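You operate a simulated robot arm through the tools that you are given. There is no shell and no other tool. Be economical: measure what you need, move in short steps, check, and stop when the job is done.

The job below is to be done with a simulated two-armed robot. You get a single attempt, and the scene is never put back.

TASK
Hold the flush block and pull the yellow coupler off it, then push the green one on.
Fine: stand the yellow coupler on the foam pad; the flush valve stays shut. Set down upright: what you pick out.

Only the result counts: the job must be done as asked and must still hold three seconds after the hand-in. Knocking over, shifting, dropping, spilling or breaking anything else fails it.

THE ROBOT
Two 7-joint arms with fingered hands on one trunk, on a base that drives. Base frame: it is fixed to the floor where the robot stands at the start and does not move with it; the origin is under the middle of the robot, x ahead of it, y to its left, z up. Units: cm, rad, N and s.
The left shoulder is at the start at [8, 19.7, 147.2], the right one opposite. With the tool pointing down near the work surface each hand reaches from about 10 to 74 cm from the robot's upright axis, wherever it stands, measured 20 degrees to its own side. Places, roughly: flush valve [80, 20, 100]; foam pad [60, 20, 90]. Payload 4 kg a hand.
The tool frame of a hand sits at the grasp point between the pads (the TCP): z along the fingers, y along the line on which they close. The tips reach 2.6 cm beyond it. Largest opening 13.2 cm; the body of the gripper starts 7.3 cm behind the TCP. The gripper is a hand of 4 fingers: y runs from the thumb to the fingers, the wrist lies at [0, 0, -23.9] in the tool frame, and closing takes about 1.5 s.
Orientation is that of the tool frame in the base frame, as a unit quaternion [x, y, z, w]. With the fingers straight down and closing along the base's y, the tool's x points along the base's -x, its y along +y and its z along -z.

THE INTERFACE
- The arms move only by the tool move_arm. It takes "left_commands", "right_commands" or both (then of equal length, played together; a hand with none holds still); each is a list of rows, each a list of 7 numbers: the turn, a rotation vector about the tool's x, y, z in degrees, then the shift along the tool's x, y, z in mm, then the closure, from 0 (fully open) to 1 (shut). In form: [[wx, wy, wz, x, y, z, claw], ...]. A call has 1 to 8 rows; each row is the pose to reach, as a shift and turn from the pose commanded when the call began, along the tool's axes at that moment. A row lasts 0.2 s, in which the tool goes at most 5 cm and 0.15 rad; a call with a longer step from one row to the next is refused whole, and so is a gripper value outside its range. A pose out of reach is approached as far as the arm can. The call stops where the force on the tool passes 50 N (or 10 N more than at its start, if that is more) or the arm is blocked; 0.2 s more then pass. Each finger travels about 7.2 cm/s and halts on what it meets, pressing with about 24 N; the grip force reading is that of the motor and also rises with nothing between the fingers. The clock runs only during rows and for 0.2 s after the last one: add rows that repeat a pose to give the fingers time. It gives the time, the measured TCP pose, the force on the tool (base axes), the opening and the grip force at its end, in the units of the frame above (readings bear some noise), with the torque about the TCP (base axes, N m) and any sound that the robot's microphone picked up.
- Cameras (640 x 400 px; columns grow to the right, rows downward): "scene" is now at [9.65, 2.23, 162.19]; the picture's right is [0.27, -0.96, -0.00], its down [-0.80, -0.23, -0.55] and it looks along [0.53, 0.15, -0.84] (base axes); focal length 258 px, centre (320, 200). "left" rides on the left gripper at [-6.8, 0.2, -9.7] in its tool frame; the picture's right is [-0.02, -1.00, 0.00], its down [0.82, -0.02, -0.58] and it looks along [0.58, -0.02, 0.82] (tool axes); focal length 270 px, centre (320, 200). "right" rides on the right gripper at [6.8, 0.2, -9.7] in its tool frame; the picture's right is [-0.03, 1.00, 0.00], its down [-0.82, -0.02, -0.58] and it looks along [-0.58, -0.01, 0.82] (tool axes); focal length 270 px, centre (320, 200). There is no depth. A picture from a camera that has moved, and an enlarged one, comes with that camera's place and axes in the base frame and with its lens.
- grab_frame(camera): a new picture of that camera. The clock stands still meanwhile.
- lift_body(by): slides the trunk up (or, below 0, down) by that many cm; the arms and the scene camera ride with it, the base frame stays. It gives what a move gives, with no picture.
- base_move(legs): drives the robot by 1 to 6 legs, each [ahead, left, turn to the left] in cm, cm and rad, along the robot's own axes; the way and the turn of a leg run together, so that a leg with both is an arc; at most 150 cm and 3.142 rad a leg. The arms and the cameras ride along, it lands a little off, and it stops where it bumps. It gives what a move gives.
- hand_shape(shape, hand): the hand has 4 fingers and takes this shape, open, in about a second: jaw (thumb against the fingers, like two jaws); tri (thumb and two fingers); tip (a fingertip pinch); poke (one finger out to press); point (the index stretched); flat (the hand flat); cup (the hand cupped); fist (a fist). The gripper value then closes the fingers along that shape, each until it touches; the sizes above hold for jaw. It gives what a move gives, with no picture.
- aim_head(pan, tilt): turns the head with the scene camera to pan (to the left, within 1.501 rad either way) and tilt (down, from -0.506 to 1.204), counted from straight ahead of the robot. It gives what a move gives.
- inspect(camera, box): a new picture of the part [left, top, right, bottom] of that camera's present view, enlarged. The clock stands still meanwhile.
- hand_in(): hands the job in; it is judged then, once.

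Go step by step. Nothing tells you exact positions but the pictures and the camera data: compare them with the known pose of the tool, close in by small moves and look again before you grip or let go. The budget is 120 turns and 100 pictures, counting those below and the enlarged ones. Unless the task says otherwise, let go and move clear before handing in, and close with one line.

The tools are called after "Emit:" by a JSON object that holds its "name" and its "arguments". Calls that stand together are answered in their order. move_arm: Moves the arms, as the interface text tells. Its arguments: {"type":"object","properties":{"left_commands":{"type":"array","items":{"type":"array","items":{"type":"number"}}},"right_commands":{"type":"array","items":{"type":"array","items":{"type":"number"}}}},"required":[]} The other tools are called the same way: lift_body (by) slides the trunk up or down; hand_shape (shape, hand) gives the hand a shape; base_move (legs) drives the base; aim_head (pan, tilt) turns the head that bears the scene camera; grab_frame (camera) takes a picture; inspect (camera, box) takes an enlarged picture of a part of a camera's view; hand_in () hands the job in.

At the start:

```text
time: 0.0
left_tool_pos: [41.27, 29.3, 105.03]
left_tcp_rot: [-0.012, 0.998, 0.019, 0.067]
left_force: [-0.6, -0.7, 0.7]
left_moment: [-0.02, -0.03, -0.01]
left_finger_gap: 13.18
left_grip_force: 0.0
left_shape: jaw
right_tool_pos: [31.64, -3.13, 100.55]
right_tcp_rot: [-0.001, 1.0, 0.0, 0.0]
right_force: [-0.1, -0.1, 0.5]
right_moment: [0.01, 0.01, -0.01]
right_finger_gap: 13.22
right_grip_force: 0.0
right_shape: jaw
trunk travel left (down, up): [-77.5, 6.5]
robot x, y, heading: [-0.15, 0.06, 0.001]
head pan, tilt: [0.278, 0.99]
```

scene: 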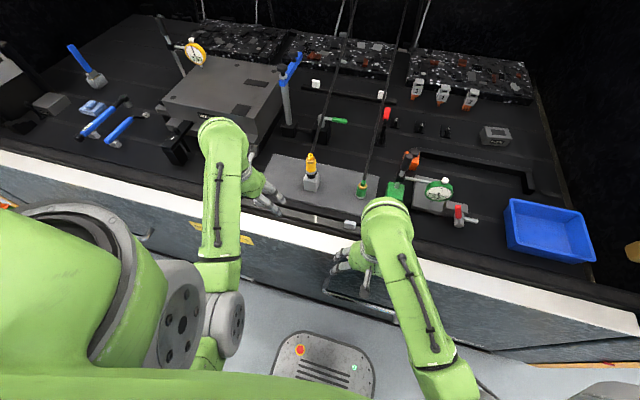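
right: 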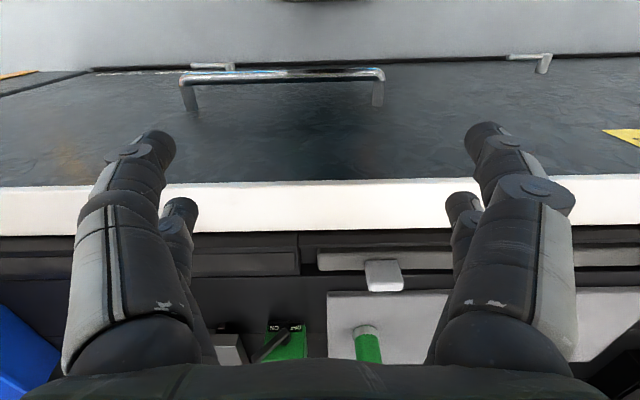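
left: 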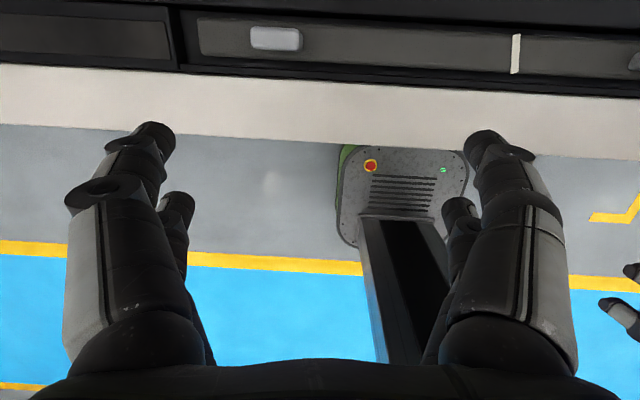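

I see a grey block with a yellow coupler, and a green coupler, both with hoses on the pad area. I take an enlarged look first.

Emit:
{"name": "inspect", "arguments": {"camera": "scene", "box": [260, 80, 420, 230]}}

Emit:
{"name": "inspect", "arguments": {"camera": "scene", "box": [360, 60, 560, 240]}}

```text
2.67 times, centred on (340, 155) of scene
camera zoom: at [9.65, 2.23, 162.19], right [0.27, -0.96, 0.0], down [-0.8, -0.23, -0.55], along [0.53, 0.15, -0.84], focal length 687 px, centre (267, 320)
```

zoom: 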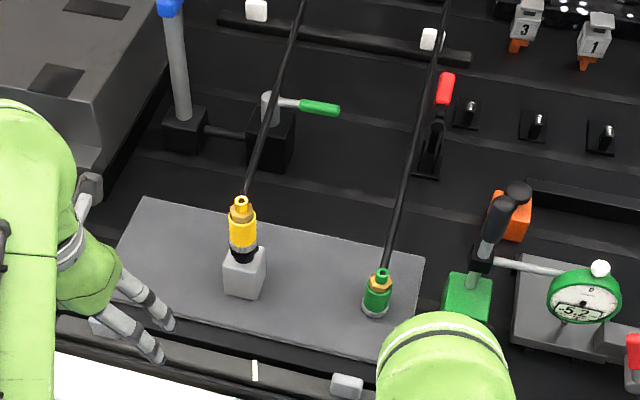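

```text
2.22 times, centred on (460, 150) of scene
camera zoom: at [9.65, 2.23, 162.19], right [0.27, -0.96, 0.0], down [-0.8, -0.23, -0.55], along [0.53, 0.15, -0.84], focal length 572 px, centre (9, 311)
```

zoom: 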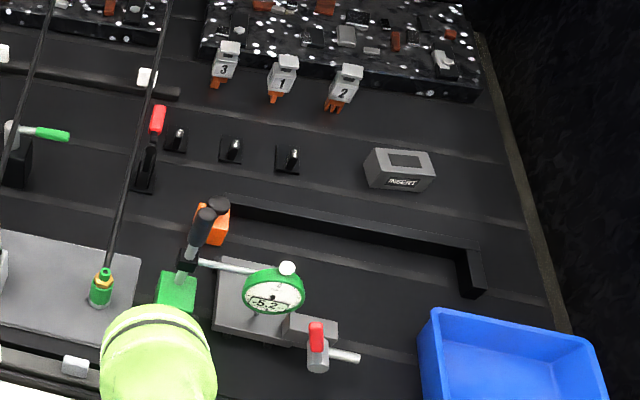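

Both couplers stand on the grey pad: yellow on the grey block near [58, 18.5], green near [58, 2]. I next look up to see where the hoses run.

Emit:
{"name": "aim_head", "arguments": {"pan": 0.15, "tilt": 0.3}}

Emit:
{"name": "grab_frame", "arguments": {"camera": "scene"}}

```text
time: 1.1
left_tool_pos: [41.76, 29.63, 104.84]
left_tcp_rot: [-0.015, 0.997, 0.02, 0.072]
left_force: [-0.4, 1.0, 0.3]
left_moment: [0.0, -0.01, -0.01]
left_finger_gap: 13.16
left_grip_force: 0.0
left_shape: jaw
right_tool_pos: [31.55, -3.1, 100.14]
right_tcp_rot: [0.0, 1.0, 0.0, 0.0]
right_force: [0.1, -0.5, -0.2]
right_moment: [0.02, 0.02, -0.01]
right_finger_gap: 13.2
right_grip_force: 0.0
right_shape: jaw
trunk travel left (down, up): [-77.5, 6.5]
robot x, y, heading: [-0.09, -0.0, 0.003]
head pan, tilt: [0.15, 0.3]
```

```text
94 pictures are left
camera scene: at [12.12, 1.72, 167.62], right [0.15, -0.99, 0.0], down [-0.29, -0.04, -0.95], along [0.94, 0.14, -0.3], focal length 258 px, centre (320, 200)
```

scene: 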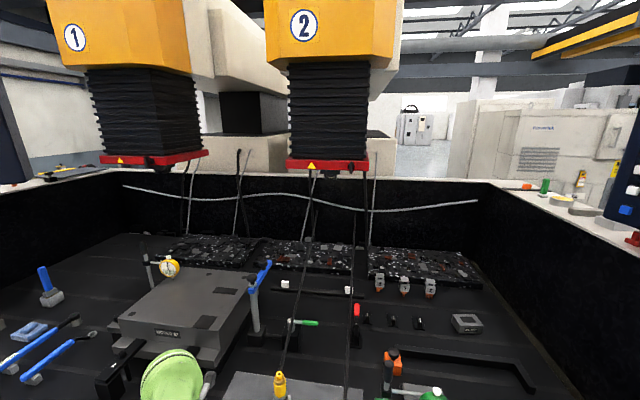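

The hoses rise and lean away (+x) to spindle heads, so the couplers are best approached from the robot's side by the right hand while the left hand holds the block from the left. I aim the head back and look closely.

Emit:
{"name": "aim_head", "arguments": {"pan": 0.3, "tilt": 0.85}}

Emit:
{"name": "move_arm", "arguments": {"left_commands": [[0, 0, 0, 0, 25, -30, 0], [0, 0, 0, 0, 50, -60, 0], [0, 0, 0, 20, 75, -80, 0], [0, 0, 0, 50, 100, -80, 0]]}}

Emit:
{"name": "inspect", "arguments": {"camera": "scene", "box": [200, 100, 440, 250]}}

Emit:
{"name": "grab_frame", "arguments": {"camera": "scene"}}

```text
time: 2.0
left_tool_pos: [41.86, 29.78, 104.88]
left_tcp_rot: [-0.015, 0.997, 0.022, 0.077]
left_force: [0.6, 0.0, 0.2]
left_moment: [0.02, 0.0, -0.01]
left_finger_gap: 13.21
left_grip_force: 0.0
left_shape: jaw
right_tool_pos: [31.59, -3.02, 99.84]
right_tcp_rot: [0.0, 1.0, 0.0, 0.0]
right_force: [0.0, -0.2, 0.5]
right_moment: [-0.02, 0.01, -0.01]
right_finger_gap: 13.16
right_grip_force: 0.0
right_shape: jaw
trunk travel left (down, up): [-77.5, 6.5]
robot x, y, heading: [0.12, -0.0, -0.002]
head pan, tilt: [0.3, 0.85]
```

```text
time: 3.0
left_tool_pos: [35.84, 39.08, 108.41]
left_tcp_rot: [-0.004, 0.997, 0.022, 0.073]
left_force: [-0.2, 0.9, 0.3]
left_moment: [-0.01, 0.0, 0.02]
left_finger_gap: 13.18
left_grip_force: 0.0
left_shape: jaw
left hand out of reach, approached as far as the arm can: row 2, 3, 4
right_tool_pos: [31.41, -2.99, 100.07]
right_tcp_rot: [0.0, 1.0, 0.0, 0.0]
right_force: [0.4, 0.2, -0.4]
right_moment: [0.02, -0.01, -0.01]
right_finger_gap: 13.2
right_grip_force: 0.0
right_shape: jaw
trunk travel left (down, up): [-77.5, 6.5]
robot x, y, heading: [0.09, 0.05, -0.001]
head pan, tilt: [0.3, 0.85]
```

```text
2.67 times, centred on (320, 175) of scene
camera zoom: at [10.14, 2.61, 162.57], right [0.3, -0.96, 0.0], down [-0.72, -0.22, -0.66], along [0.63, 0.2, -0.75], focal length 687 px, centre (320, 267)
```

zoom: 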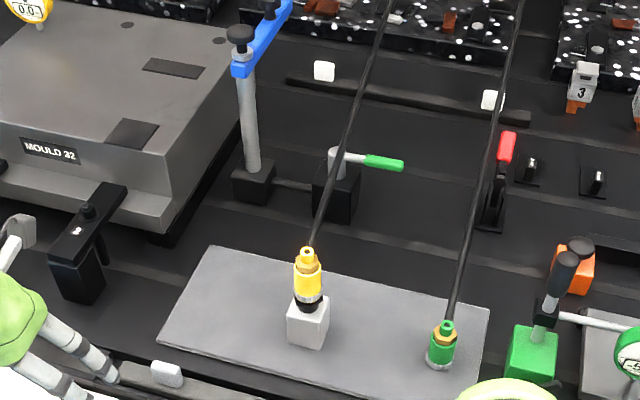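

```text
92 pictures are left
camera scene: at [10.14, 2.61, 162.57], right [0.3, -0.96, 0.0], down [-0.72, -0.22, -0.66], along [0.63, 0.2, -0.75], focal length 258 px, centre (320, 200)
```

scene: 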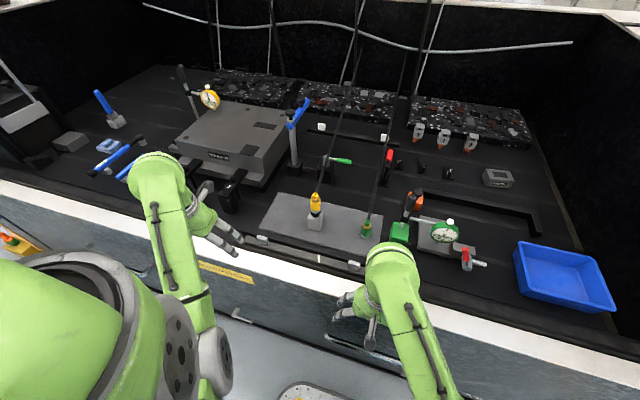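

The block is about a 4 cm cube near x 58, y 18.5. I zoom harder to read its size and yaw.

Emit:
{"name": "inspect", "arguments": {"camera": "scene", "box": [296, 184, 336, 234]}}

Emit:
{"name": "inspect", "arguments": {"camera": "scene", "box": [345, 205, 385, 245]}}

```text
8.00 times, centred on (316, 209) of scene
camera zoom: at [10.14, 2.61, 162.57], right [0.3, -0.96, 0.0], down [-0.72, -0.22, -0.66], along [0.63, 0.2, -0.75], focal length 2060 px, centre (352, 128)
```

zoom: 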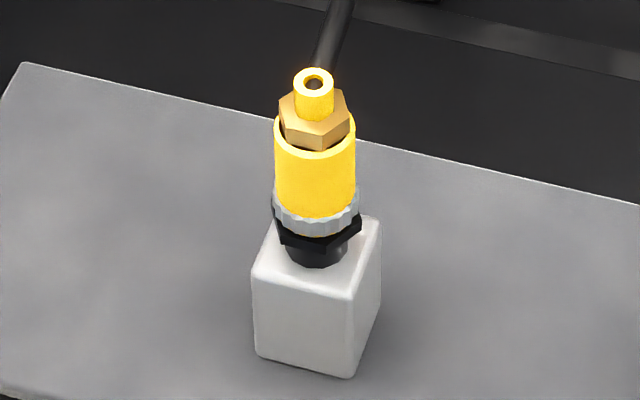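

```text
10.00 times, centred on (365, 225) of scene
camera zoom: at [10.14, 2.61, 162.57], right [0.3, -0.96, 0.0], down [-0.72, -0.22, -0.66], along [0.63, 0.2, -0.75], focal length 2575 px, centre (-130, -50)
```

zoom: 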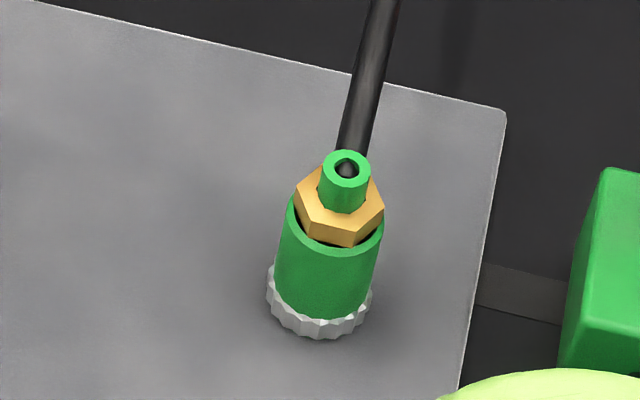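

Block: x 56–60, y 16.8–20.9, z about 92–97.7; yellow sleeve z about 101.7–105; green at [59.4, 2.2]. Plan: left hand grips the block's sides from the front at low pitch, right hand handles couplers from the right/front; first I bring the left hand to a standoff.

Emit:
{"name": "move_arm", "arguments": {"left_commands": [[0, -7, 0, -16, -26, 9, 0], [0, -14, 0, -32, -51, 19, 0], [0, -21, 0, -49, -77, 28, 0], [0, -28, 0, -65, -102, 38, 0], [0, -35, 0, -81, -128, 47, 0], [0, -42, 0, -97, -154, 56, 0], [0, -49, 0, -114, -179, 66, 0], [0, -56.6, 0, -130, -205, 75, 0]]}}

Emit:
{"name": "grab_frame", "arguments": {"camera": "scene"}}

Emit:
{"name": "grab_frame", "arguments": {"camera": "left"}}

```text
time: 3.7
left_tool_pos: [43.2, 37.21, 113.67]
left_tcp_rot: [-0.008, 0.961, 0.071, 0.267]
left_force: [0.2, -0.4, 0.5]
left_moment: [0.0, 0.03, 0.02]
left_finger_gap: 13.21
left_grip_force: 0.0
left_shape: jaw
right_tool_pos: [31.54, -3.16, 100.23]
right_tcp_rot: [0.0, 1.0, 0.0, 0.001]
right_force: [-0.5, 0.1, 0.3]
right_moment: [0.01, -0.02, 0.02]
right_finger_gap: 13.21
right_grip_force: 0.1
right_shape: jaw
trunk travel left (down, up): [-77.5, 6.5]
robot x, y, heading: [0.02, 0.34, 0.008]
head pan, tilt: [0.3, 0.85]
stopped in row 3 (left hand): the arm was blocked; the commanded pose is now the measured one
```

```text
89 pictures are left
camera scene: at [10.26, 2.52, 162.76], right [0.3, -0.96, 0.0], down [-0.72, -0.22, -0.66], along [0.63, 0.2, -0.75], focal length 258 px, centre (320, 200)
```

scene: 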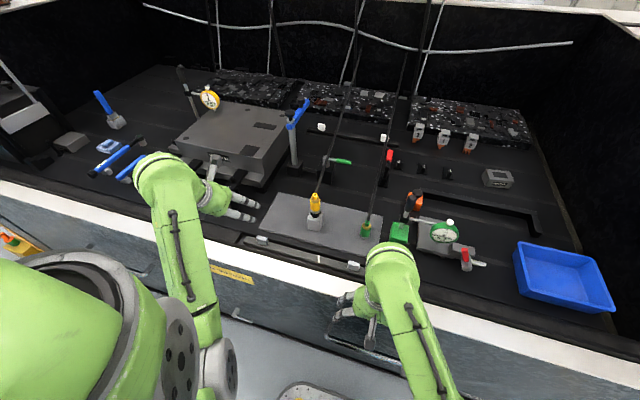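

```text
88 pictures are left
camera left: at [44.06, 35.97, 125.32], right [0.07, -0.99, -0.12], down [-0.99, -0.08, 0.07], along [-0.07, 0.11, -0.99], focal length 270 px, centre (320, 200)
```

left: 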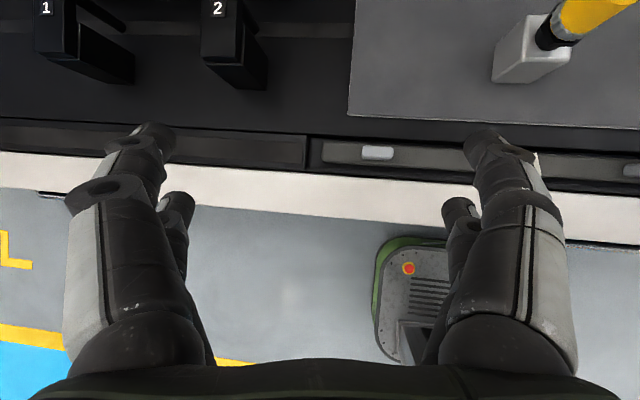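

The left arm got blocked while retracting close to its shoulder; I carry on with translation only, away from the body.

Emit:
{"name": "move_arm", "arguments": {"left_commands": [[0, 0, 0, -3, -28, 11, 0], [0, 0, 0, -6, -56, 22, 0], [0, 0, 0, -9, -85, 32, 0], [0, 0, 0, -12, -113, 43, 0], [0, 0, 0, -15, -141, 54, 0]]}}

```text
time: 4.4
left_tool_pos: [45.72, 40.39, 117.65]
left_tcp_rot: [-0.1, 0.931, 0.126, 0.328]
left_force: [0.9, 0.0, 0.7]
left_moment: [0.02, 0.01, 0.02]
left_finger_gap: 13.21
left_grip_force: 0.1
left_shape: jaw
right_tool_pos: [31.72, -2.96, 100.27]
right_tcp_rot: [0.0, 1.0, 0.0, 0.0]
right_force: [0.6, 0.2, 0.5]
right_moment: [-0.01, -0.01, -0.01]
right_finger_gap: 13.2
right_grip_force: 0.1
right_shape: jaw
trunk travel left (down, up): [-77.5, 6.5]
robot x, y, heading: [0.02, -0.1, -0.002]
head pan, tilt: [0.3, 0.85]
stopped in row 3 (left hand): the arm was blocked; the commanded pose is now the measured one
```

The left arm moved opposite to the command, probably still swinging in a bad posture. I hold to see whether it settles.

Emit:
{"name": "move_arm", "arguments": {"left_commands": [[0, 0, 0, 0, 0, 0, 0], [0, 0, 0, 0, 0, 0, 0]]}}

Emit:
{"name": "aim_head", "arguments": {"pan": 0.8, "tilt": 0.9}}

Emit:
{"name": "grab_frame", "arguments": {"camera": "scene"}}

```text
time: 5.0
left_tool_pos: [45.6, 40.4, 117.38]
left_tcp_rot: [-0.1, 0.931, 0.126, 0.328]
left_force: [-0.5, -1.0, 0.2]
left_moment: [-0.01, 0.02, 0.02]
left_finger_gap: 13.19
left_grip_force: 0.0
left_shape: jaw
right_tool_pos: [31.52, -2.95, 100.09]
right_tcp_rot: [0.0, 1.0, 0.0, 0.001]
right_force: [0.6, 0.4, -0.3]
right_moment: [0.03, 0.0, 0.02]
right_finger_gap: 13.19
right_grip_force: 0.1
right_shape: jaw
trunk travel left (down, up): [-77.5, 6.5]
robot x, y, heading: [-0.38, -0.12, -0.002]
head pan, tilt: [0.3, 0.85]
```

```text
time: 5.9
left_tool_pos: [45.59, 40.55, 117.43]
left_tcp_rot: [-0.1, 0.93, 0.127, 0.33]
left_force: [0.9, -0.2, -0.5]
left_moment: [0.02, 0.01, 0.01]
left_finger_gap: 13.21
left_grip_force: 0.1
left_shape: jaw
right_tool_pos: [31.56, -2.97, 99.88]
right_tcp_rot: [0.0, 1.0, 0.001, 0.0]
right_force: [-0.6, 0.6, -0.2]
right_moment: [-0.02, 0.01, 0.02]
right_finger_gap: 13.17
right_grip_force: 0.0
right_shape: jaw
trunk travel left (down, up): [-77.5, 6.5]
robot x, y, heading: [-0.08, -0.09, -0.0]
head pan, tilt: [0.799, 0.901]
```

```text
87 pictures are left
camera scene: at [8.17, 5.73, 162.13], right [0.72, -0.7, 0.0], down [-0.55, -0.56, -0.62], along [0.43, 0.45, -0.78], focal length 258 px, centre (320, 200)
```

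scene: 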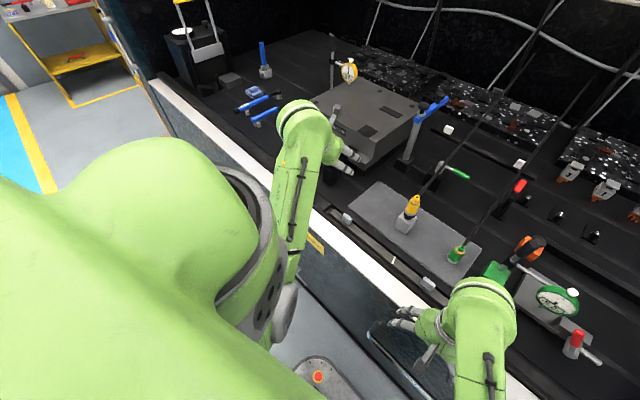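

It is stable. I test a small forward-down step to see how the arm follows.

Emit:
{"name": "move_arm", "arguments": {"left_commands": [[0, 0, 0, -3, -11, 33, 0], [0, 0, 0, -6, -22, 67, 0], [0, 0, 0, -6, -22, 67, 0]]}}

```text
time: 6.7
left_tool_pos: [50.38, 40.34, 112.08]
left_tcp_rot: [-0.101, 0.932, 0.126, 0.326]
left_force: [-0.4, 0.7, 0.0]
left_moment: [-0.01, -0.01, -0.02]
left_finger_gap: 13.17
left_grip_force: 0.0
left_shape: jaw
right_tool_pos: [31.62, -3.12, 99.9]
right_tcp_rot: [0.0, 1.0, 0.0, 0.001]
right_force: [-1.3, 0.3, -1.5]
right_moment: [-0.05, 0.04, 0.03]
right_finger_gap: 13.19
right_grip_force: 0.1
right_shape: jaw
trunk travel left (down, up): [-77.5, 6.5]
robot x, y, heading: [-0.06, 0.35, 0.006]
head pan, tilt: [0.799, 0.901]
```

Forward motion works; the limit is closeness to the shoulder. I raise the trunk 6 cm to gain room, then move the left hand to the right at forward distance.

Emit:
{"name": "lift_body", "arguments": {"by": 6}}

Emit:
{"name": "move_arm", "arguments": {"left_commands": [[0, 0, 0, 3, -34, 16, 0], [0, 0, 0, 6, -68, 32, 0], [0, 0, 0, 9, -102, 48, 0], [0, 0, 0, 12, -136, 64, 0]]}}

```text
time: 7.7
left_tool_pos: [50.37, 40.32, 118.27]
left_tcp_rot: [-0.101, 0.931, 0.126, 0.327]
left_force: [0.2, 0.7, -0.3]
left_moment: [0.0, -0.06, -0.01]
left_finger_gap: 13.18
left_grip_force: 0.0
left_shape: jaw
right_tool_pos: [31.6, -3.06, 106.12]
right_tcp_rot: [0.0, 1.0, -0.001, 0.0]
right_force: [0.1, 0.7, -0.2]
right_moment: [0.01, 0.0, 0.01]
right_finger_gap: 13.17
right_grip_force: 0.2
right_shape: jaw
trunk travel left (down, up): [-83.5, 0.5]
robot x, y, heading: [-0.31, -0.14, -0.001]
head pan, tilt: [0.799, 0.901]
```

```text
time: 8.7
left_tool_pos: [57.07, 29.29, 110.5]
left_tcp_rot: [-0.1, 0.932, 0.124, 0.327]
left_force: [-1.4, 0.1, 0.4]
left_moment: [-0.01, -0.01, -0.02]
left_finger_gap: 13.18
left_grip_force: 0.1
left_shape: jaw
right_tool_pos: [31.66, -2.91, 106.05]
right_tcp_rot: [0.0, 1.0, 0.0, 0.0]
right_force: [-0.8, -0.5, 0.2]
right_moment: [-0.02, -0.02, 0.03]
right_finger_gap: 13.18
right_grip_force: 0.0
right_shape: jaw
trunk travel left (down, up): [-83.5, 0.5]
robot x, y, heading: [-0.03, 0.19, -0.004]
head pan, tilt: [0.799, 0.901]
```

The hand is back under control at [57, 29, 110]. I now turn it to point forward at 25° down and bring it to the front of the block.

Emit:
{"name": "move_arm", "arguments": {"left_commands": [[4.6, -6.5, 0.5, 31, 11, -23, 0], [9.2, -13, 1, 75, 9, -35, 0], [13.8, -19.6, 1.5, 113, -20, -33, 0], [18.4, -26.1, 2.05, 139, -56, -24, 0], [18.4, -26.1, 2.05, 158, -88, -14, 0], [18.4, -26.1, 2.05, 158, -88, -14, 0]]}}

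Emit:
{"name": "aim_head", "arguments": {"pan": 0.3, "tilt": 0.9}}

Emit:
{"name": "grab_frame", "arguments": {"camera": "scene"}}

Emit:
{"name": "grab_frame", "arguments": {"camera": "left"}}

```text
time: 10.1
left_tool_pos: [46.44, 18.83, 100.13]
left_tcp_rot: [0.0, 0.844, 0.001, 0.537]
left_force: [0.3, 0.2, 0.5]
left_moment: [-0.01, 0.0, 0.01]
left_finger_gap: 13.21
left_grip_force: 0.1
left_shape: jaw
right_tool_pos: [31.56, -3.1, 105.9]
right_tcp_rot: [0.0, 1.0, 0.0, 0.0]
right_force: [0.3, 0.2, 0.9]
right_moment: [0.03, -0.02, -0.02]
right_finger_gap: 13.23
right_grip_force: 0.1
right_shape: jaw
trunk travel left (down, up): [-83.5, 0.5]
robot x, y, heading: [0.44, -0.23, 0.0]
head pan, tilt: [0.799, 0.901]
```

```text
time: 11.0
left_tool_pos: [46.39, 18.78, 100.08]
left_tcp_rot: [0.0, 0.844, 0.001, 0.537]
left_force: [1.0, 0.3, -0.4]
left_moment: [0.0, 0.0, 0.03]
left_finger_gap: 13.23
left_grip_force: 0.0
left_shape: jaw
right_tool_pos: [31.58, -3.03, 105.98]
right_tcp_rot: [0.0, 1.0, -0.001, 0.001]
right_force: [0.5, -1.5, -0.4]
right_moment: [-0.02, 0.0, 0.02]
right_finger_gap: 13.17
right_grip_force: 0.1
right_shape: jaw
trunk travel left (down, up): [-83.5, 0.5]
robot x, y, heading: [0.04, -0.04, 0.001]
head pan, tilt: [0.3, 0.901]
```

```text
86 pictures are left
camera scene: at [10.08, 2.55, 168.2], right [0.3, -0.95, 0.0], down [-0.75, -0.23, -0.62], along [0.59, 0.18, -0.78], focal length 258 px, centre (320, 200)
```

scene: 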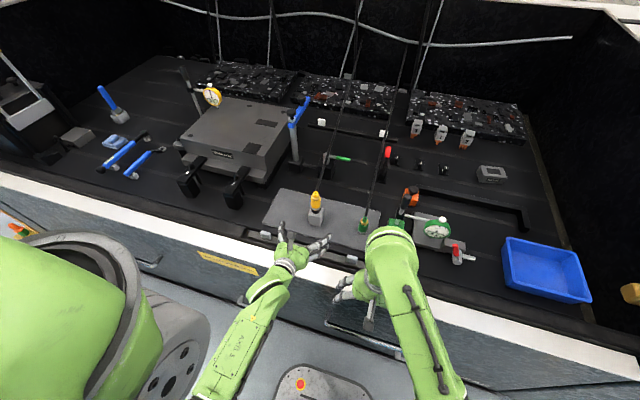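

```text
85 pictures are left
camera left: at [40.49, 18.98, 110.23], right [0.01, -1.0, 0.02], down [-0.87, -0.02, -0.5], along [0.5, -0.01, -0.87], focal length 270 px, centre (320, 200)
```

left: 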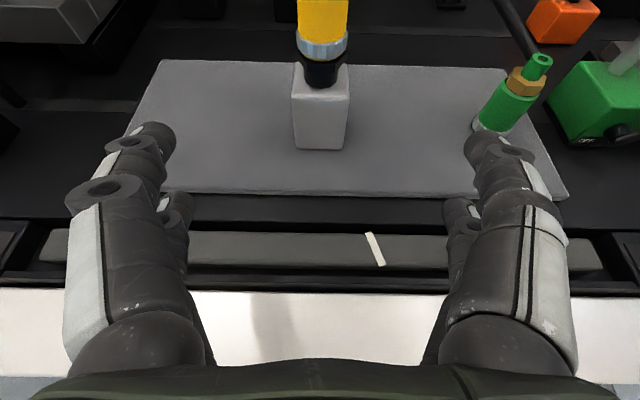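

Left camera and scene agree: block centre about [58, 18.8], pad top z≈92, hand well aligned. I advance so the fingers straddle the block.

Emit:
{"name": "move_arm", "arguments": {"left_commands": [[0, 0, 0, 0, 0, 32, 0], [0, 0, 0, -1, 0, 64, 0], [0, 0, 0, -2, 0, 95, 0], [0, 0, 0, -3, 0, 127, 0], [0, 0, 0, -3, 0, 127, 0]]}}

Emit:
{"name": "grab_frame", "arguments": {"camera": "left"}}

Emit:
{"name": "inspect", "arguments": {"camera": "scene", "box": [260, 160, 380, 260]}}

```text
time: 12.2
left_tool_pos: [58.14, 18.68, 94.78]
left_tcp_rot: [-0.001, 0.843, 0.002, 0.538]
left_force: [0.1, 0.1, -0.2]
left_moment: [0.0, 0.03, -0.02]
left_finger_gap: 13.21
left_grip_force: 0.0
left_shape: jaw
right_tool_pos: [31.63, -2.96, 105.94]
right_tcp_rot: [0.0, 1.0, 0.0, 0.001]
right_force: [0.4, -0.3, 0.1]
right_moment: [0.0, 0.02, 0.02]
right_finger_gap: 13.18
right_grip_force: 0.1
right_shape: jaw
trunk travel left (down, up): [-83.5, 0.5]
robot x, y, heading: [0.19, -0.22, -0.001]
head pan, tilt: [0.3, 0.901]
```

```text
84 pictures are left
camera left: at [52.12, 18.97, 105.04], right [0.01, -1.0, 0.02], down [-0.87, -0.02, -0.5], along [0.5, -0.01, -0.87], focal length 270 px, centre (320, 200)
```

left: 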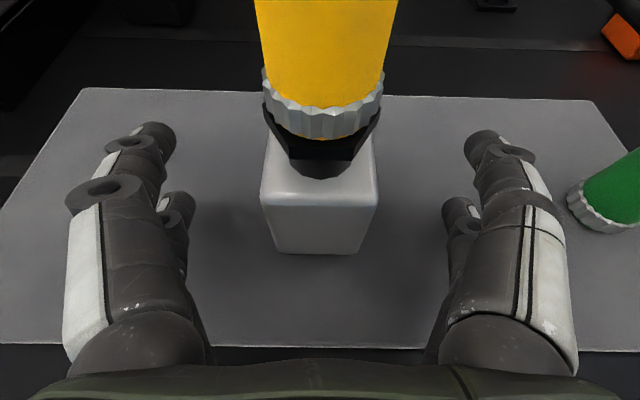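

```text
4.00 times, centred on (320, 210) of scene
camera zoom: at [10.14, 2.54, 168.19], right [0.3, -0.96, 0.0], down [-0.75, -0.23, -0.62], along [0.59, 0.18, -0.78], focal length 1030 px, centre (320, 160)
```

zoom: 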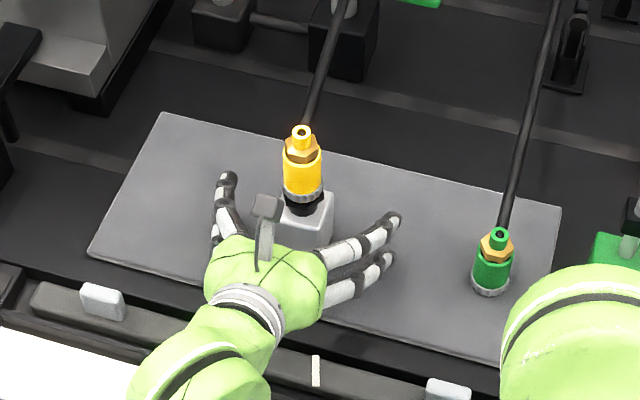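

Fingers straddle the block centrally. I close on it.

Emit:
{"name": "move_arm", "arguments": {"left_commands": [[0, 0, 0, 0, 0, 0, 0.3], [0, 0, 0, 0, 0, 0, 0.5], [0, 0, 0, 0, 0, 0, 0.7], [0, 0, 0, 0, 0, 0, 0.9], [0, 0, 0, 0, 0, 0, 1], [0, 0, 0, 0, 0, 0, 1], [0, 0, 0, 0, 0, 0, 1]]}}

Emit:
{"name": "grab_frame", "arguments": {"camera": "left"}}

```text
time: 13.8
left_tool_pos: [58.06, 18.65, 94.94]
left_tcp_rot: [0.0, 0.843, 0.001, 0.538]
left_force: [0.5, -0.7, 0.2]
left_moment: [-0.03, -0.06, -0.04]
left_finger_gap: 3.76
left_grip_force: 24.0
left_shape: jaw
right_tool_pos: [31.63, -3.07, 106.03]
right_tcp_rot: [0.0, 1.0, 0.001, 0.0]
right_force: [-0.5, 0.0, -0.2]
right_moment: [-0.02, 0.04, -0.01]
right_finger_gap: 13.21
right_grip_force: 0.0
right_shape: jaw
trunk travel left (down, up): [-83.5, 0.5]
robot x, y, heading: [0.01, -0.02, -0.002]
head pan, tilt: [0.3, 0.901]
```

```text
82 pictures are left
camera left: at [52.09, 18.96, 105.06], right [0.01, -1.0, 0.02], down [-0.87, -0.02, -0.5], along [0.5, -0.01, -0.87], focal length 270 px, centre (320, 200)
```

left: 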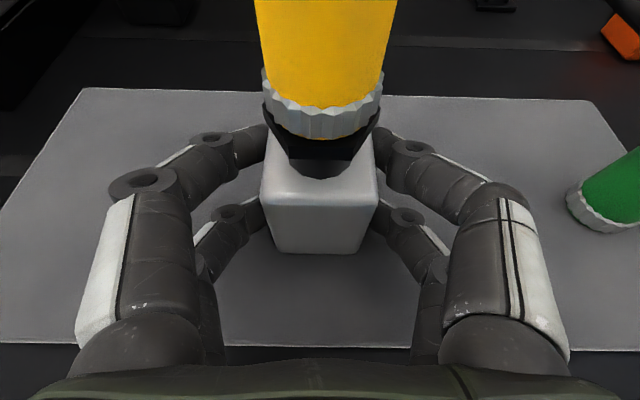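

The block is firmly held and unmoved. Now I bring the right hand over, high above the left wrist, towards a point above the yellow coupler, tilting it 10° so the hand leans away from the hose.

Emit:
{"name": "move_arm", "arguments": {"right_commands": [[0, 0, 0, -26, 6, -24, 0], [0, 0, 0, -52, 12, -48, 0], [0, -3, 0, -78, 18, -72, 0], [0, -6, 0, -104, 24, -96, 0], [0, -10, 0, -130, 30, -120, 0]]}}

Emit:
{"name": "grab_frame", "arguments": {"camera": "right"}}

```text
time: 15.0
left_tool_pos: [57.94, 18.85, 94.72]
left_tcp_rot: [0.0, 0.843, 0.0, 0.538]
left_force: [0.5, 0.1, -0.2]
left_moment: [0.0, -0.05, -0.02]
left_finger_gap: 3.74
left_grip_force: 24.1
left_shape: jaw
right_tool_pos: [44.62, 0.21, 118.0]
right_tcp_rot: [0.0, 0.996, 0.0, 0.09]
right_force: [-0.1, 0.0, 0.0]
right_moment: [-0.03, 0.01, 0.0]
right_finger_gap: 13.19
right_grip_force: 0.0
right_shape: jaw
right hand out of reach, approached as far as the arm can: row 2, 3, 4
trunk travel left (down, up): [-83.5, 0.5]
robot x, y, heading: [0.1, 0.11, -0.001]
head pan, tilt: [0.3, 0.901]
```

```text
81 pictures are left
camera right: at [36.28, 0.19, 126.27], right [0.02, 1.0, 0.01], down [0.7, -0.02, 0.71], along [0.71, -0.01, -0.7], focal length 270 px, centre (320, 200)
```

right: 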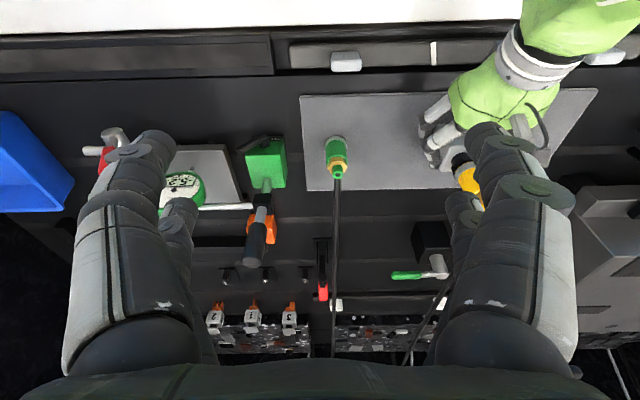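

Clear view. I move over the yellow coupler at height 118.

Emit:
{"name": "move_arm", "arguments": {"right_commands": [[0, 0, 0, -24, 37, 4, 0], [0, 0, 0, -47, 74, 9, 0], [0, 0, 0, -71, 112, 13, 0], [0, 0, 0, -94, 149, 17, 0], [0, 0, 0, -118, 186, 21, 0], [0, 0, 0, -118, 186, 21, 0]]}}

Emit:
{"name": "grab_frame", "arguments": {"camera": "right"}}

Emit:
{"name": "inspect", "arguments": {"camera": "scene", "box": [240, 130, 400, 250]}}

```text
time: 16.4
left_tool_pos: [57.97, 18.79, 94.88]
left_tcp_rot: [0.0, 0.843, 0.001, 0.537]
left_force: [0.9, 0.0, 0.3]
left_moment: [-0.02, 0.02, 0.01]
left_finger_gap: 3.7
left_grip_force: 24.3
left_shape: jaw
right_tool_pos: [56.55, 18.41, 118.14]
right_tcp_rot: [0.0, 0.996, -0.001, 0.089]
right_force: [-0.3, -0.2, -0.5]
right_moment: [0.04, -0.02, -0.01]
right_finger_gap: 13.19
right_grip_force: 0.0
right_shape: jaw
trunk travel left (down, up): [-83.5, 0.5]
robot x, y, heading: [-0.28, 0.01, 0.002]
head pan, tilt: [0.3, 0.901]
```

```text
80 pictures are left
camera right: at [48.21, 18.66, 126.38], right [0.02, 1.0, 0.0], down [0.7, -0.02, 0.71], along [0.71, -0.01, -0.7], focal length 270 px, centre (320, 200)
```

right: 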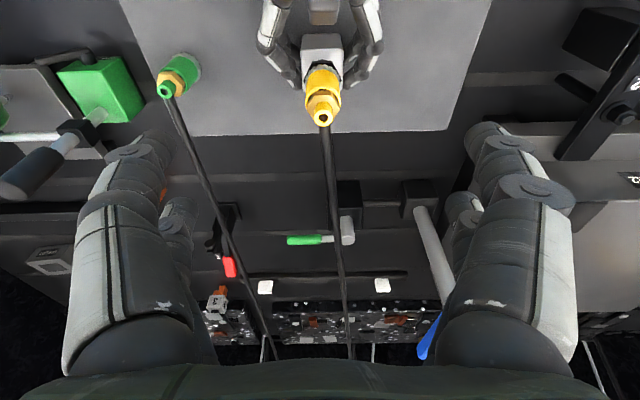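

```text
3.33 times, centred on (320, 190) of scene
camera zoom: at [10.09, 2.49, 168.2], right [0.3, -0.96, 0.0], down [-0.75, -0.23, -0.62], along [0.59, 0.18, -0.78], focal length 858 px, centre (320, 233)
```

zoom: 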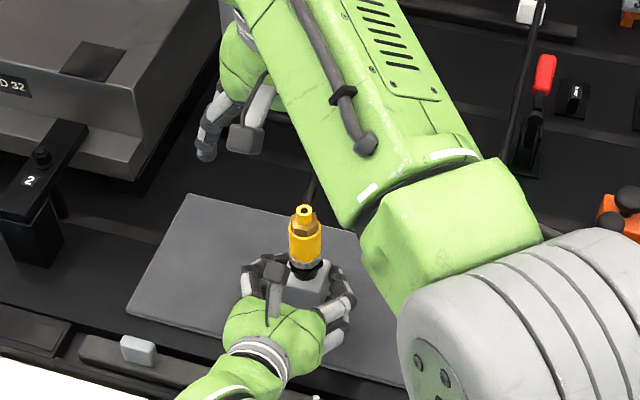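

Coupler axis confirmed at y 18.8, top z≈107.8. I descend with open fingers around it to the sleeve height.

Emit:
{"name": "move_arm", "arguments": {"right_commands": [[0, 0, 0, 2, 4, 25, 0], [0, 0, 0, 4, 4, 50, 0], [0, 0, 0, 5, 4, 75, 0], [0, 0, 0, 7, 4, 100, 0], [0, 0, 0, 8, 4, 120, 0], [0, 0, 0, 9, 4, 139, 0], [0, 0, 0, 9, 4, 139, 0]]}}

Emit:
{"name": "grab_frame", "arguments": {"camera": "right"}}

Emit:
{"name": "grab_frame", "arguments": {"camera": "left"}}

```text
time: 18.0
left_tool_pos: [58.08, 18.82, 94.88]
left_tcp_rot: [0.0, 0.843, 0.001, 0.538]
left_force: [-0.8, 0.0, 0.4]
left_moment: [-0.01, 0.02, -0.04]
left_finger_gap: 3.73
left_grip_force: 24.7
left_shape: jaw
right_tool_pos: [58.13, 18.95, 104.12]
right_tcp_rot: [0.0, 0.996, 0.0, 0.088]
right_force: [-0.1, 1.4, -0.2]
right_moment: [0.01, -0.01, -0.02]
right_finger_gap: 13.2
right_grip_force: 0.1
right_shape: jaw
trunk travel left (down, up): [-83.5, 0.5]
robot x, y, heading: [0.05, -0.25, -0.005]
head pan, tilt: [0.3, 0.901]
```

```text
78 pictures are left
camera right: at [49.74, 19.09, 112.51], right [0.02, 1.0, 0.0], down [0.7, -0.02, 0.71], along [0.71, -0.01, -0.7], focal length 270 px, centre (320, 200)
```

right: 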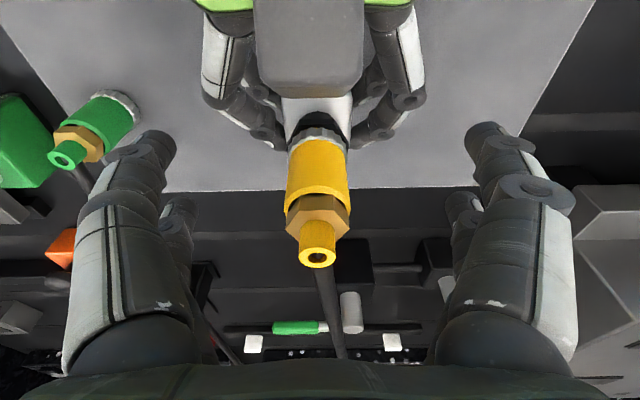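

```text
77 pictures are left
camera left: at [52.07, 18.97, 105.06], right [0.01, -1.0, 0.02], down [-0.87, -0.02, -0.5], along [0.5, -0.01, -0.87], focal length 270 px, centre (320, 200)
```

left: 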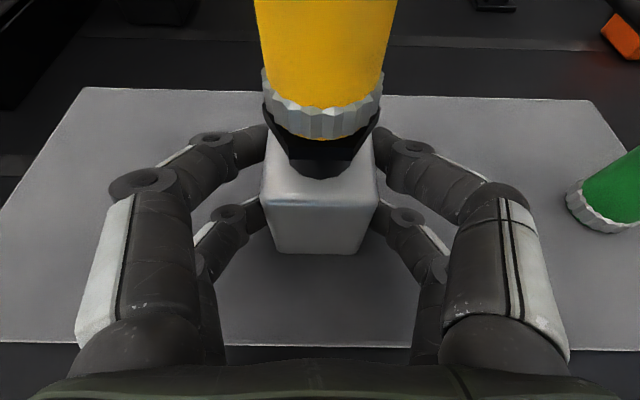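

Sleeve spans z≈102.3–105.3 and the TCP sits on it. I close the right hand.

Emit:
{"name": "move_arm", "arguments": {"right_commands": [[0, 0, 0, 0, -1, 0, 0.3], [0, 0, 0, 0, -1, 0, 0.5], [0, 0, 0, 0, -1, 0, 0.7], [0, 0, 0, 0, -1, 0, 0.9], [0, 0, 0, 0, -1, 0, 1], [0, 0, 0, 0, -1, 0, 1], [0, 0, 0, 0, -1, 0, 1], [0, 0, 0, 0, -1, 0, 1]]}}

Emit:
{"name": "grab_frame", "arguments": {"camera": "right"}}

Emit:
{"name": "grab_frame", "arguments": {"camera": "left"}}

```text
time: 19.8
left_tool_pos: [57.88, 18.84, 95.02]
left_tcp_rot: [-0.001, 0.843, 0.001, 0.538]
left_force: [-6.0, 0.3, 3.5]
left_moment: [0.01, -0.2, -0.04]
left_finger_gap: 3.72
left_grip_force: 24.1
left_shape: jaw
right_tool_pos: [58.01, 18.79, 104.16]
right_tcp_rot: [0.0, 0.996, 0.0, 0.088]
right_force: [4.1, 0.4, -1.8]
right_moment: [-0.02, 0.01, 0.02]
right_finger_gap: 0.0
right_grip_force: 23.7
right_shape: jaw
trunk travel left (down, up): [-83.5, 0.5]
robot x, y, heading: [-0.07, -0.0, -0.001]
head pan, tilt: [0.3, 0.901]
```

```text
76 pictures are left
camera right: at [49.71, 18.98, 112.52], right [0.02, 1.0, 0.0], down [0.7, -0.02, 0.71], along [0.71, -0.01, -0.7], focal length 270 px, centre (320, 200)
```

right: 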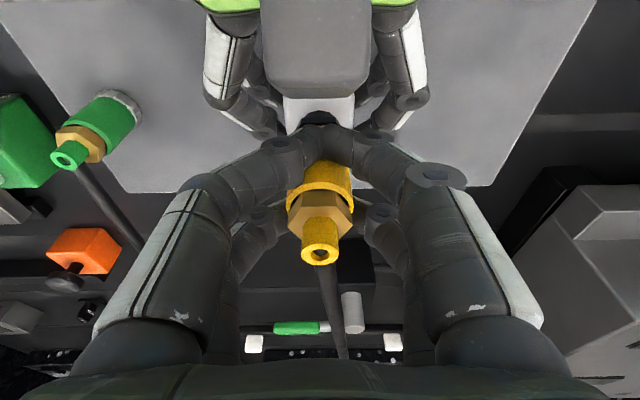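

```text
75 pictures are left
camera left: at [52.05, 18.97, 105.1], right [0.01, -1.0, 0.02], down [-0.87, -0.02, -0.5], along [0.5, -0.01, -0.87], focal length 270 px, centre (320, 200)
```

left: 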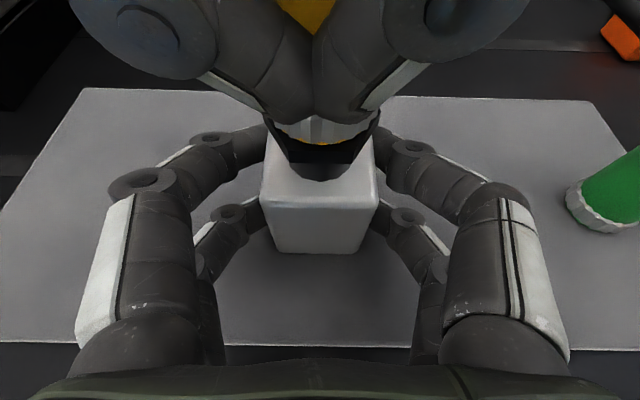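

The jaw's front finger pair closed in front of the coupler rather than on it – a poor grip. I open, rise clear, and try the three-finger shape.

Emit:
{"name": "move_arm", "arguments": {"right_commands": [[0, 0, 0, 0, 0, 0, 0.5], [0, 0, 0, 0, 0, 0, 0.2], [0, 0, 0, 0, 0, 0, 0], [0, 0, 0, 0, 0, 0, 0], [0, 0, 0, 0, 0, -35, 0], [0, 0, 0, 0, 0, -80, 0], [0, 0, 0, 0, 0, -120, 0], [0, 0, 0, 0, 0, -140, 0]]}}

Emit:
{"name": "hand_shape", "arguments": {"shape": "tri", "hand": "right"}}

Emit:
{"name": "grab_frame", "arguments": {"camera": "right"}}

```text
time: 21.6
left_tool_pos: [58.03, 18.77, 94.86]
left_tcp_rot: [0.0, 0.843, 0.001, 0.538]
left_force: [0.2, 0.5, 0.5]
left_moment: [-0.02, 0.0, -0.02]
left_finger_gap: 3.73
left_grip_force: 23.8
left_shape: jaw
right_tool_pos: [55.67, 18.85, 117.87]
right_tcp_rot: [0.0, 0.996, 0.0, 0.087]
right_force: [0.3, 0.0, 0.1]
right_moment: [-0.02, 0.01, -0.02]
right_finger_gap: 13.18
right_grip_force: 0.1
right_shape: jaw
trunk travel left (down, up): [-83.5, 0.5]
robot x, y, heading: [0.06, 0.26, 0.001]
head pan, tilt: [0.3, 0.901]
```

```text
time: 22.5
left_tool_pos: [58.06, 18.76, 94.88]
left_tcp_rot: [0.001, 0.844, 0.0, 0.537]
left_force: [0.4, 0.7, 0.4]
left_moment: [-0.01, 0.02, -0.02]
left_finger_gap: 3.72
left_grip_force: 24.2
left_shape: jaw
right_tool_pos: [55.7, 18.77, 117.87]
right_tcp_rot: [0.0, 0.996, 0.0, 0.087]
right_force: [0.7, -0.1, 0.7]
right_moment: [-0.01, 0.0, 0.01]
right_finger_gap: 13.19
right_grip_force: 0.0
right_shape: tri
trunk travel left (down, up): [-83.5, 0.5]
robot x, y, heading: [-0.16, 0.15, -0.0]
head pan, tilt: [0.3, 0.901]
```

```text
74 pictures are left
camera right: at [47.31, 19.0, 126.23], right [0.02, 1.0, 0.0], down [0.7, -0.02, 0.71], along [0.71, -0.01, -0.7], focal length 270 px, centre (320, 200)
```

right: 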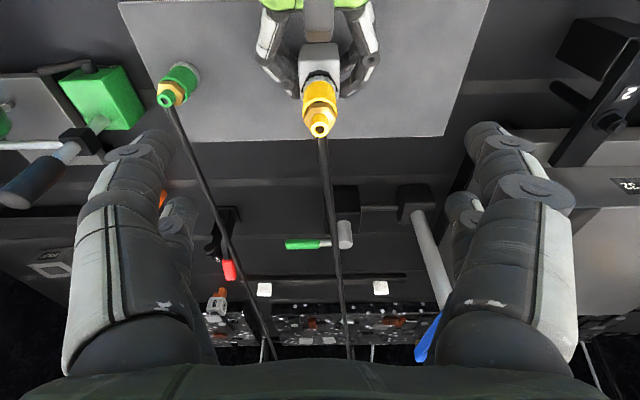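

The tri shape looks the same when open. I close it in the air to see where the fingertips meet.

Emit:
{"name": "move_arm", "arguments": {"right_commands": [[0, 0, 0, 0, 0, 0, 0.3], [0, 0, 0, 0, 0, 0, 0.6], [0, 0, 0, 0, 0, 0, 0.7], [0, 0, 0, 0, 0, 0, 0.7], [0, 0, 0, 0, 0, 0, 0.7]]}}

Emit:
{"name": "grab_frame", "arguments": {"camera": "right"}}

```text
time: 23.7
left_tool_pos: [57.93, 18.77, 94.78]
left_tcp_rot: [0.0, 0.843, 0.001, 0.537]
left_force: [1.1, 1.2, -0.1]
left_moment: [0.0, 0.01, -0.02]
left_finger_gap: 3.72
left_grip_force: 24.0
left_shape: jaw
right_tool_pos: [55.72, 18.78, 117.92]
right_tcp_rot: [-0.001, 0.996, 0.001, 0.088]
right_force: [0.4, 0.0, -0.3]
right_moment: [0.0, 0.01, 0.01]
right_finger_gap: 4.01
right_grip_force: 0.0
right_shape: tri
trunk travel left (down, up): [-83.5, 0.5]
robot x, y, heading: [-0.03, 0.17, 0.002]
head pan, tilt: [0.3, 0.901]
```

```text
73 pictures are left
camera right: at [47.3, 19.0, 126.24], right [0.02, 1.0, 0.0], down [0.7, -0.02, 0.71], along [0.71, -0.01, -0.7], focal length 270 px, centre (320, 200)
```

right: 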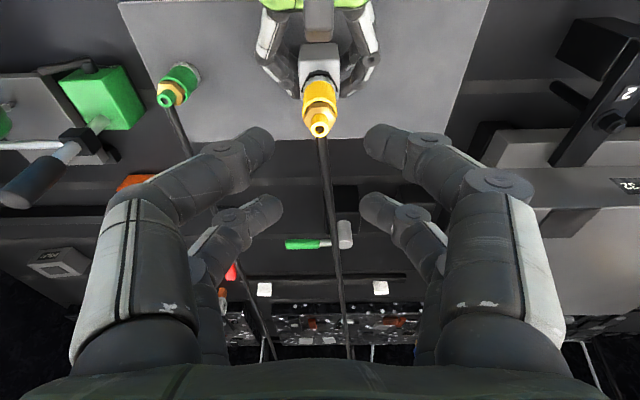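

All four fingers close with the pairs 3.7 cm apart, too wide for a 3.2 cm round held from above. I check the fingertip-pinch shape.

Emit:
{"name": "hand_shape", "arguments": {"shape": "tip", "hand": "right"}}

Emit:
{"name": "grab_frame", "arguments": {"camera": "right"}}

Emit:
{"name": "move_arm", "arguments": {"right_commands": [[0, 0, 0, 0, 0, 0, 0.3], [0, 0, 0, 0, 0, 0, 0.6], [0, 0, 0, 0, 0, 0, 0.7], [0, 0, 0, 0, 0, 0, 0.7], [0, 0, 0, 0, 0, 0, 0.7]]}}

Emit:
{"name": "grab_frame", "arguments": {"camera": "right"}}

```text
time: 24.6
left_tool_pos: [57.95, 18.85, 94.71]
left_tcp_rot: [0.0, 0.843, 0.001, 0.538]
left_force: [-0.1, -0.5, 0.1]
left_moment: [0.0, -0.02, 0.01]
left_finger_gap: 3.71
left_grip_force: 24.0
left_shape: jaw
right_tool_pos: [55.6, 18.89, 117.9]
right_tcp_rot: [0.0, 0.996, 0.0, 0.087]
right_force: [0.2, -0.4, 0.3]
right_moment: [0.0, 0.02, 0.01]
right_finger_gap: 13.19
right_grip_force: 0.1
right_shape: tip
trunk travel left (down, up): [-83.5, 0.5]
robot x, y, heading: [0.1, -0.06, -0.0]
head pan, tilt: [0.3, 0.901]
```

```text
72 pictures are left
camera right: at [47.31, 19.0, 126.24], right [0.02, 1.0, 0.0], down [0.7, -0.02, 0.71], along [0.71, -0.01, -0.7], focal length 270 px, centre (320, 200)
```

right: 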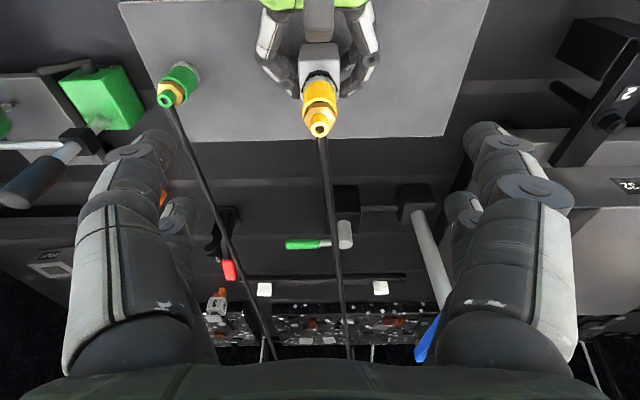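

```text
time: 25.8
left_tool_pos: [57.94, 18.79, 94.89]
left_tcp_rot: [-0.001, 0.844, 0.002, 0.537]
left_force: [0.5, 0.4, 0.6]
left_moment: [0.01, -0.02, -0.01]
left_finger_gap: 3.75
left_grip_force: 24.1
left_shape: jaw
right_tool_pos: [55.65, 18.77, 117.91]
right_tcp_rot: [0.0, 0.996, -0.001, 0.087]
right_force: [0.5, -0.4, 1.2]
right_moment: [0.01, 0.03, 0.0]
right_finger_gap: 4.0
right_grip_force: 0.0
right_shape: tip
trunk travel left (down, up): [-83.5, 0.5]
robot x, y, heading: [0.05, 0.17, -0.005]
head pan, tilt: [0.3, 0.901]
```

```text
71 pictures are left
camera right: at [47.31, 19.0, 126.24], right [0.02, 1.0, 0.0], down [0.7, -0.02, 0.71], along [0.71, -0.01, -0.7], focal length 270 px, centre (320, 200)
```

right: 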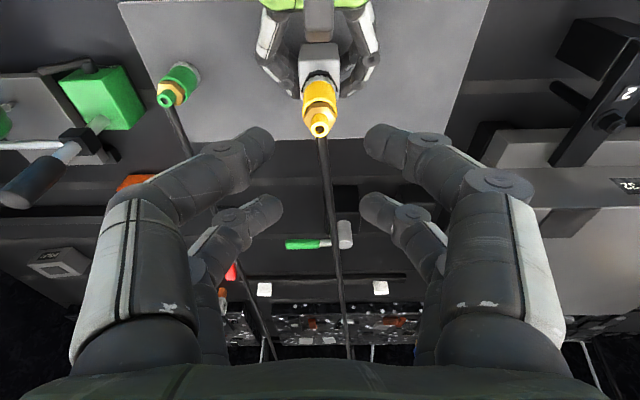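

Every shape closes the same two finger pairs, 3.7 cm apart. So I will point the hand straight down and use only its far pair on the coupler, i.e. with the TCP 1.85 cm nearer to the robot (x≈56.4).

Emit:
{"name": "hand_shape", "arguments": {"shape": "jaw", "hand": "right"}}

Emit:
{"name": "move_arm", "arguments": {"right_commands": [[0, 5, 0, 2, 0, 20, 0], [0, 10, 0, 5, 0, 45, 0], [0, 10, 0, 8, 0, 70, 0], [0, 10, 0, 12, 0, 95, 0], [0, 10, 0, 15, 0, 120, 0], [0, 10, 0, 17, 0, 138, 0], [0, 10, 0, 17, 0, 138, 0]]}}

Emit:
{"name": "grab_frame", "arguments": {"camera": "right"}}

```text
time: 26.7
left_tool_pos: [58.07, 18.84, 94.69]
left_tcp_rot: [0.0, 0.843, 0.001, 0.537]
left_force: [0.9, 0.9, 1.2]
left_moment: [0.0, 0.0, -0.05]
left_finger_gap: 3.73
left_grip_force: 24.3
left_shape: jaw
right_tool_pos: [55.62, 18.92, 117.99]
right_tcp_rot: [0.0, 0.996, 0.0, 0.087]
right_force: [-0.3, 0.0, -0.3]
right_moment: [-0.02, -0.02, -0.01]
right_finger_gap: 13.2
right_grip_force: 0.0
right_shape: jaw
trunk travel left (down, up): [-83.5, 0.5]
robot x, y, heading: [-0.14, -0.01, -0.0]
head pan, tilt: [0.3, 0.901]
```

```text
time: 28.3
left_tool_pos: [58.11, 18.68, 94.75]
left_tcp_rot: [0.0, 0.843, 0.001, 0.537]
left_force: [-0.3, 0.3, -0.2]
left_moment: [0.01, 0.01, 0.02]
left_finger_gap: 3.71
left_grip_force: 23.7
left_shape: jaw
right_tool_pos: [56.51, 18.94, 104.15]
right_tcp_rot: [-0.001, 1.0, 0.0, 0.001]
right_force: [-0.4, 0.6, 1.1]
right_moment: [0.0, -0.02, 0.02]
right_finger_gap: 13.2
right_grip_force: 0.1
right_shape: jaw
trunk travel left (down, up): [-83.5, 0.5]
robot x, y, heading: [-0.06, -0.1, 0.001]
head pan, tilt: [0.3, 0.901]
```

```text
70 pictures are left
camera right: at [49.69, 19.03, 113.76], right [0.02, 1.0, 0.0], down [0.82, -0.02, 0.58], along [0.58, -0.01, -0.82], focal length 270 px, centre (320, 200)
```

right: 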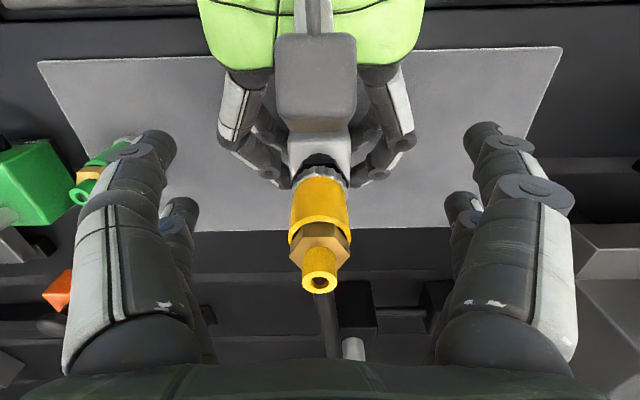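

The coupler lies in line with the far pair. I close partway to check alignment.

Emit:
{"name": "move_arm", "arguments": {"right_commands": [[0, 0, 0, 0, -1, 0, 0.3], [0, 0, 0, 0, -1, 0, 0.55], [0, 0, 0, 0, -1, 0, 0.7], [0, 0, 0, 0, -1, 0, 0.7], [0, 0, 0, 0, -1, 0, 0.7]]}}

Emit:
{"name": "grab_frame", "arguments": {"camera": "right"}}

Emit:
{"name": "grab_frame", "arguments": {"camera": "left"}}

```text
time: 29.5
left_tool_pos: [58.01, 18.81, 94.92]
left_tcp_rot: [-0.001, 0.843, 0.002, 0.538]
left_force: [-0.5, -0.2, -0.2]
left_moment: [0.01, 0.0, -0.02]
left_finger_gap: 3.73
left_grip_force: 24.6
left_shape: jaw
right_tool_pos: [56.37, 18.8, 104.05]
right_tcp_rot: [0.0, 1.0, -0.001, 0.0]
right_force: [0.0, 0.7, 0.7]
right_moment: [0.02, -0.04, -0.01]
right_finger_gap: 4.02
right_grip_force: 0.1
right_shape: jaw
trunk travel left (down, up): [-83.5, 0.5]
robot x, y, heading: [-0.4, 0.01, 0.0]
head pan, tilt: [0.3, 0.901]
```

```text
69 pictures are left
camera right: at [49.67, 18.93, 113.74], right [0.02, 1.0, 0.0], down [0.82, -0.02, 0.58], along [0.58, -0.01, -0.82], focal length 270 px, centre (320, 200)
```

right: 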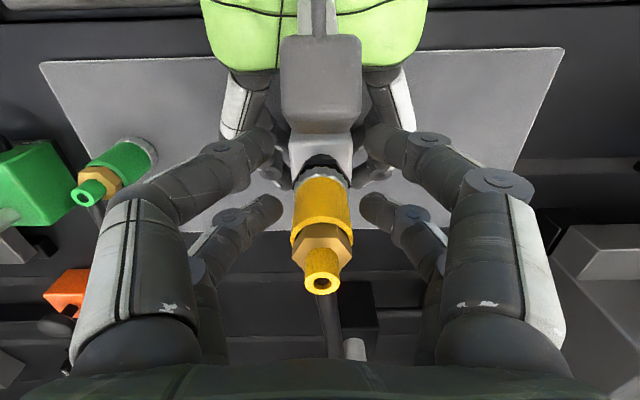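

```text
68 pictures are left
camera left: at [52.07, 18.97, 105.06], right [0.01, -1.0, 0.02], down [-0.87, -0.02, -0.5], along [0.5, -0.01, -0.87], focal length 270 px, centre (320, 200)
```

left: 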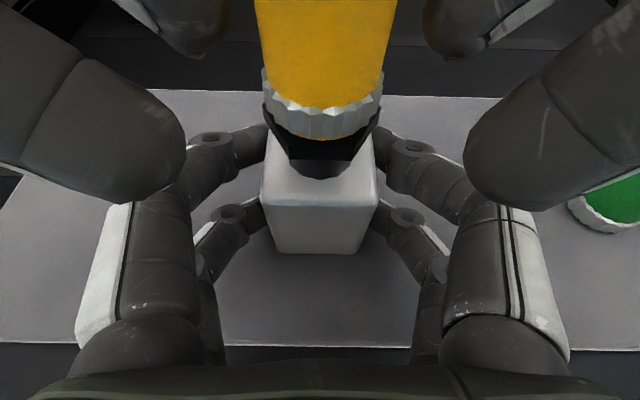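

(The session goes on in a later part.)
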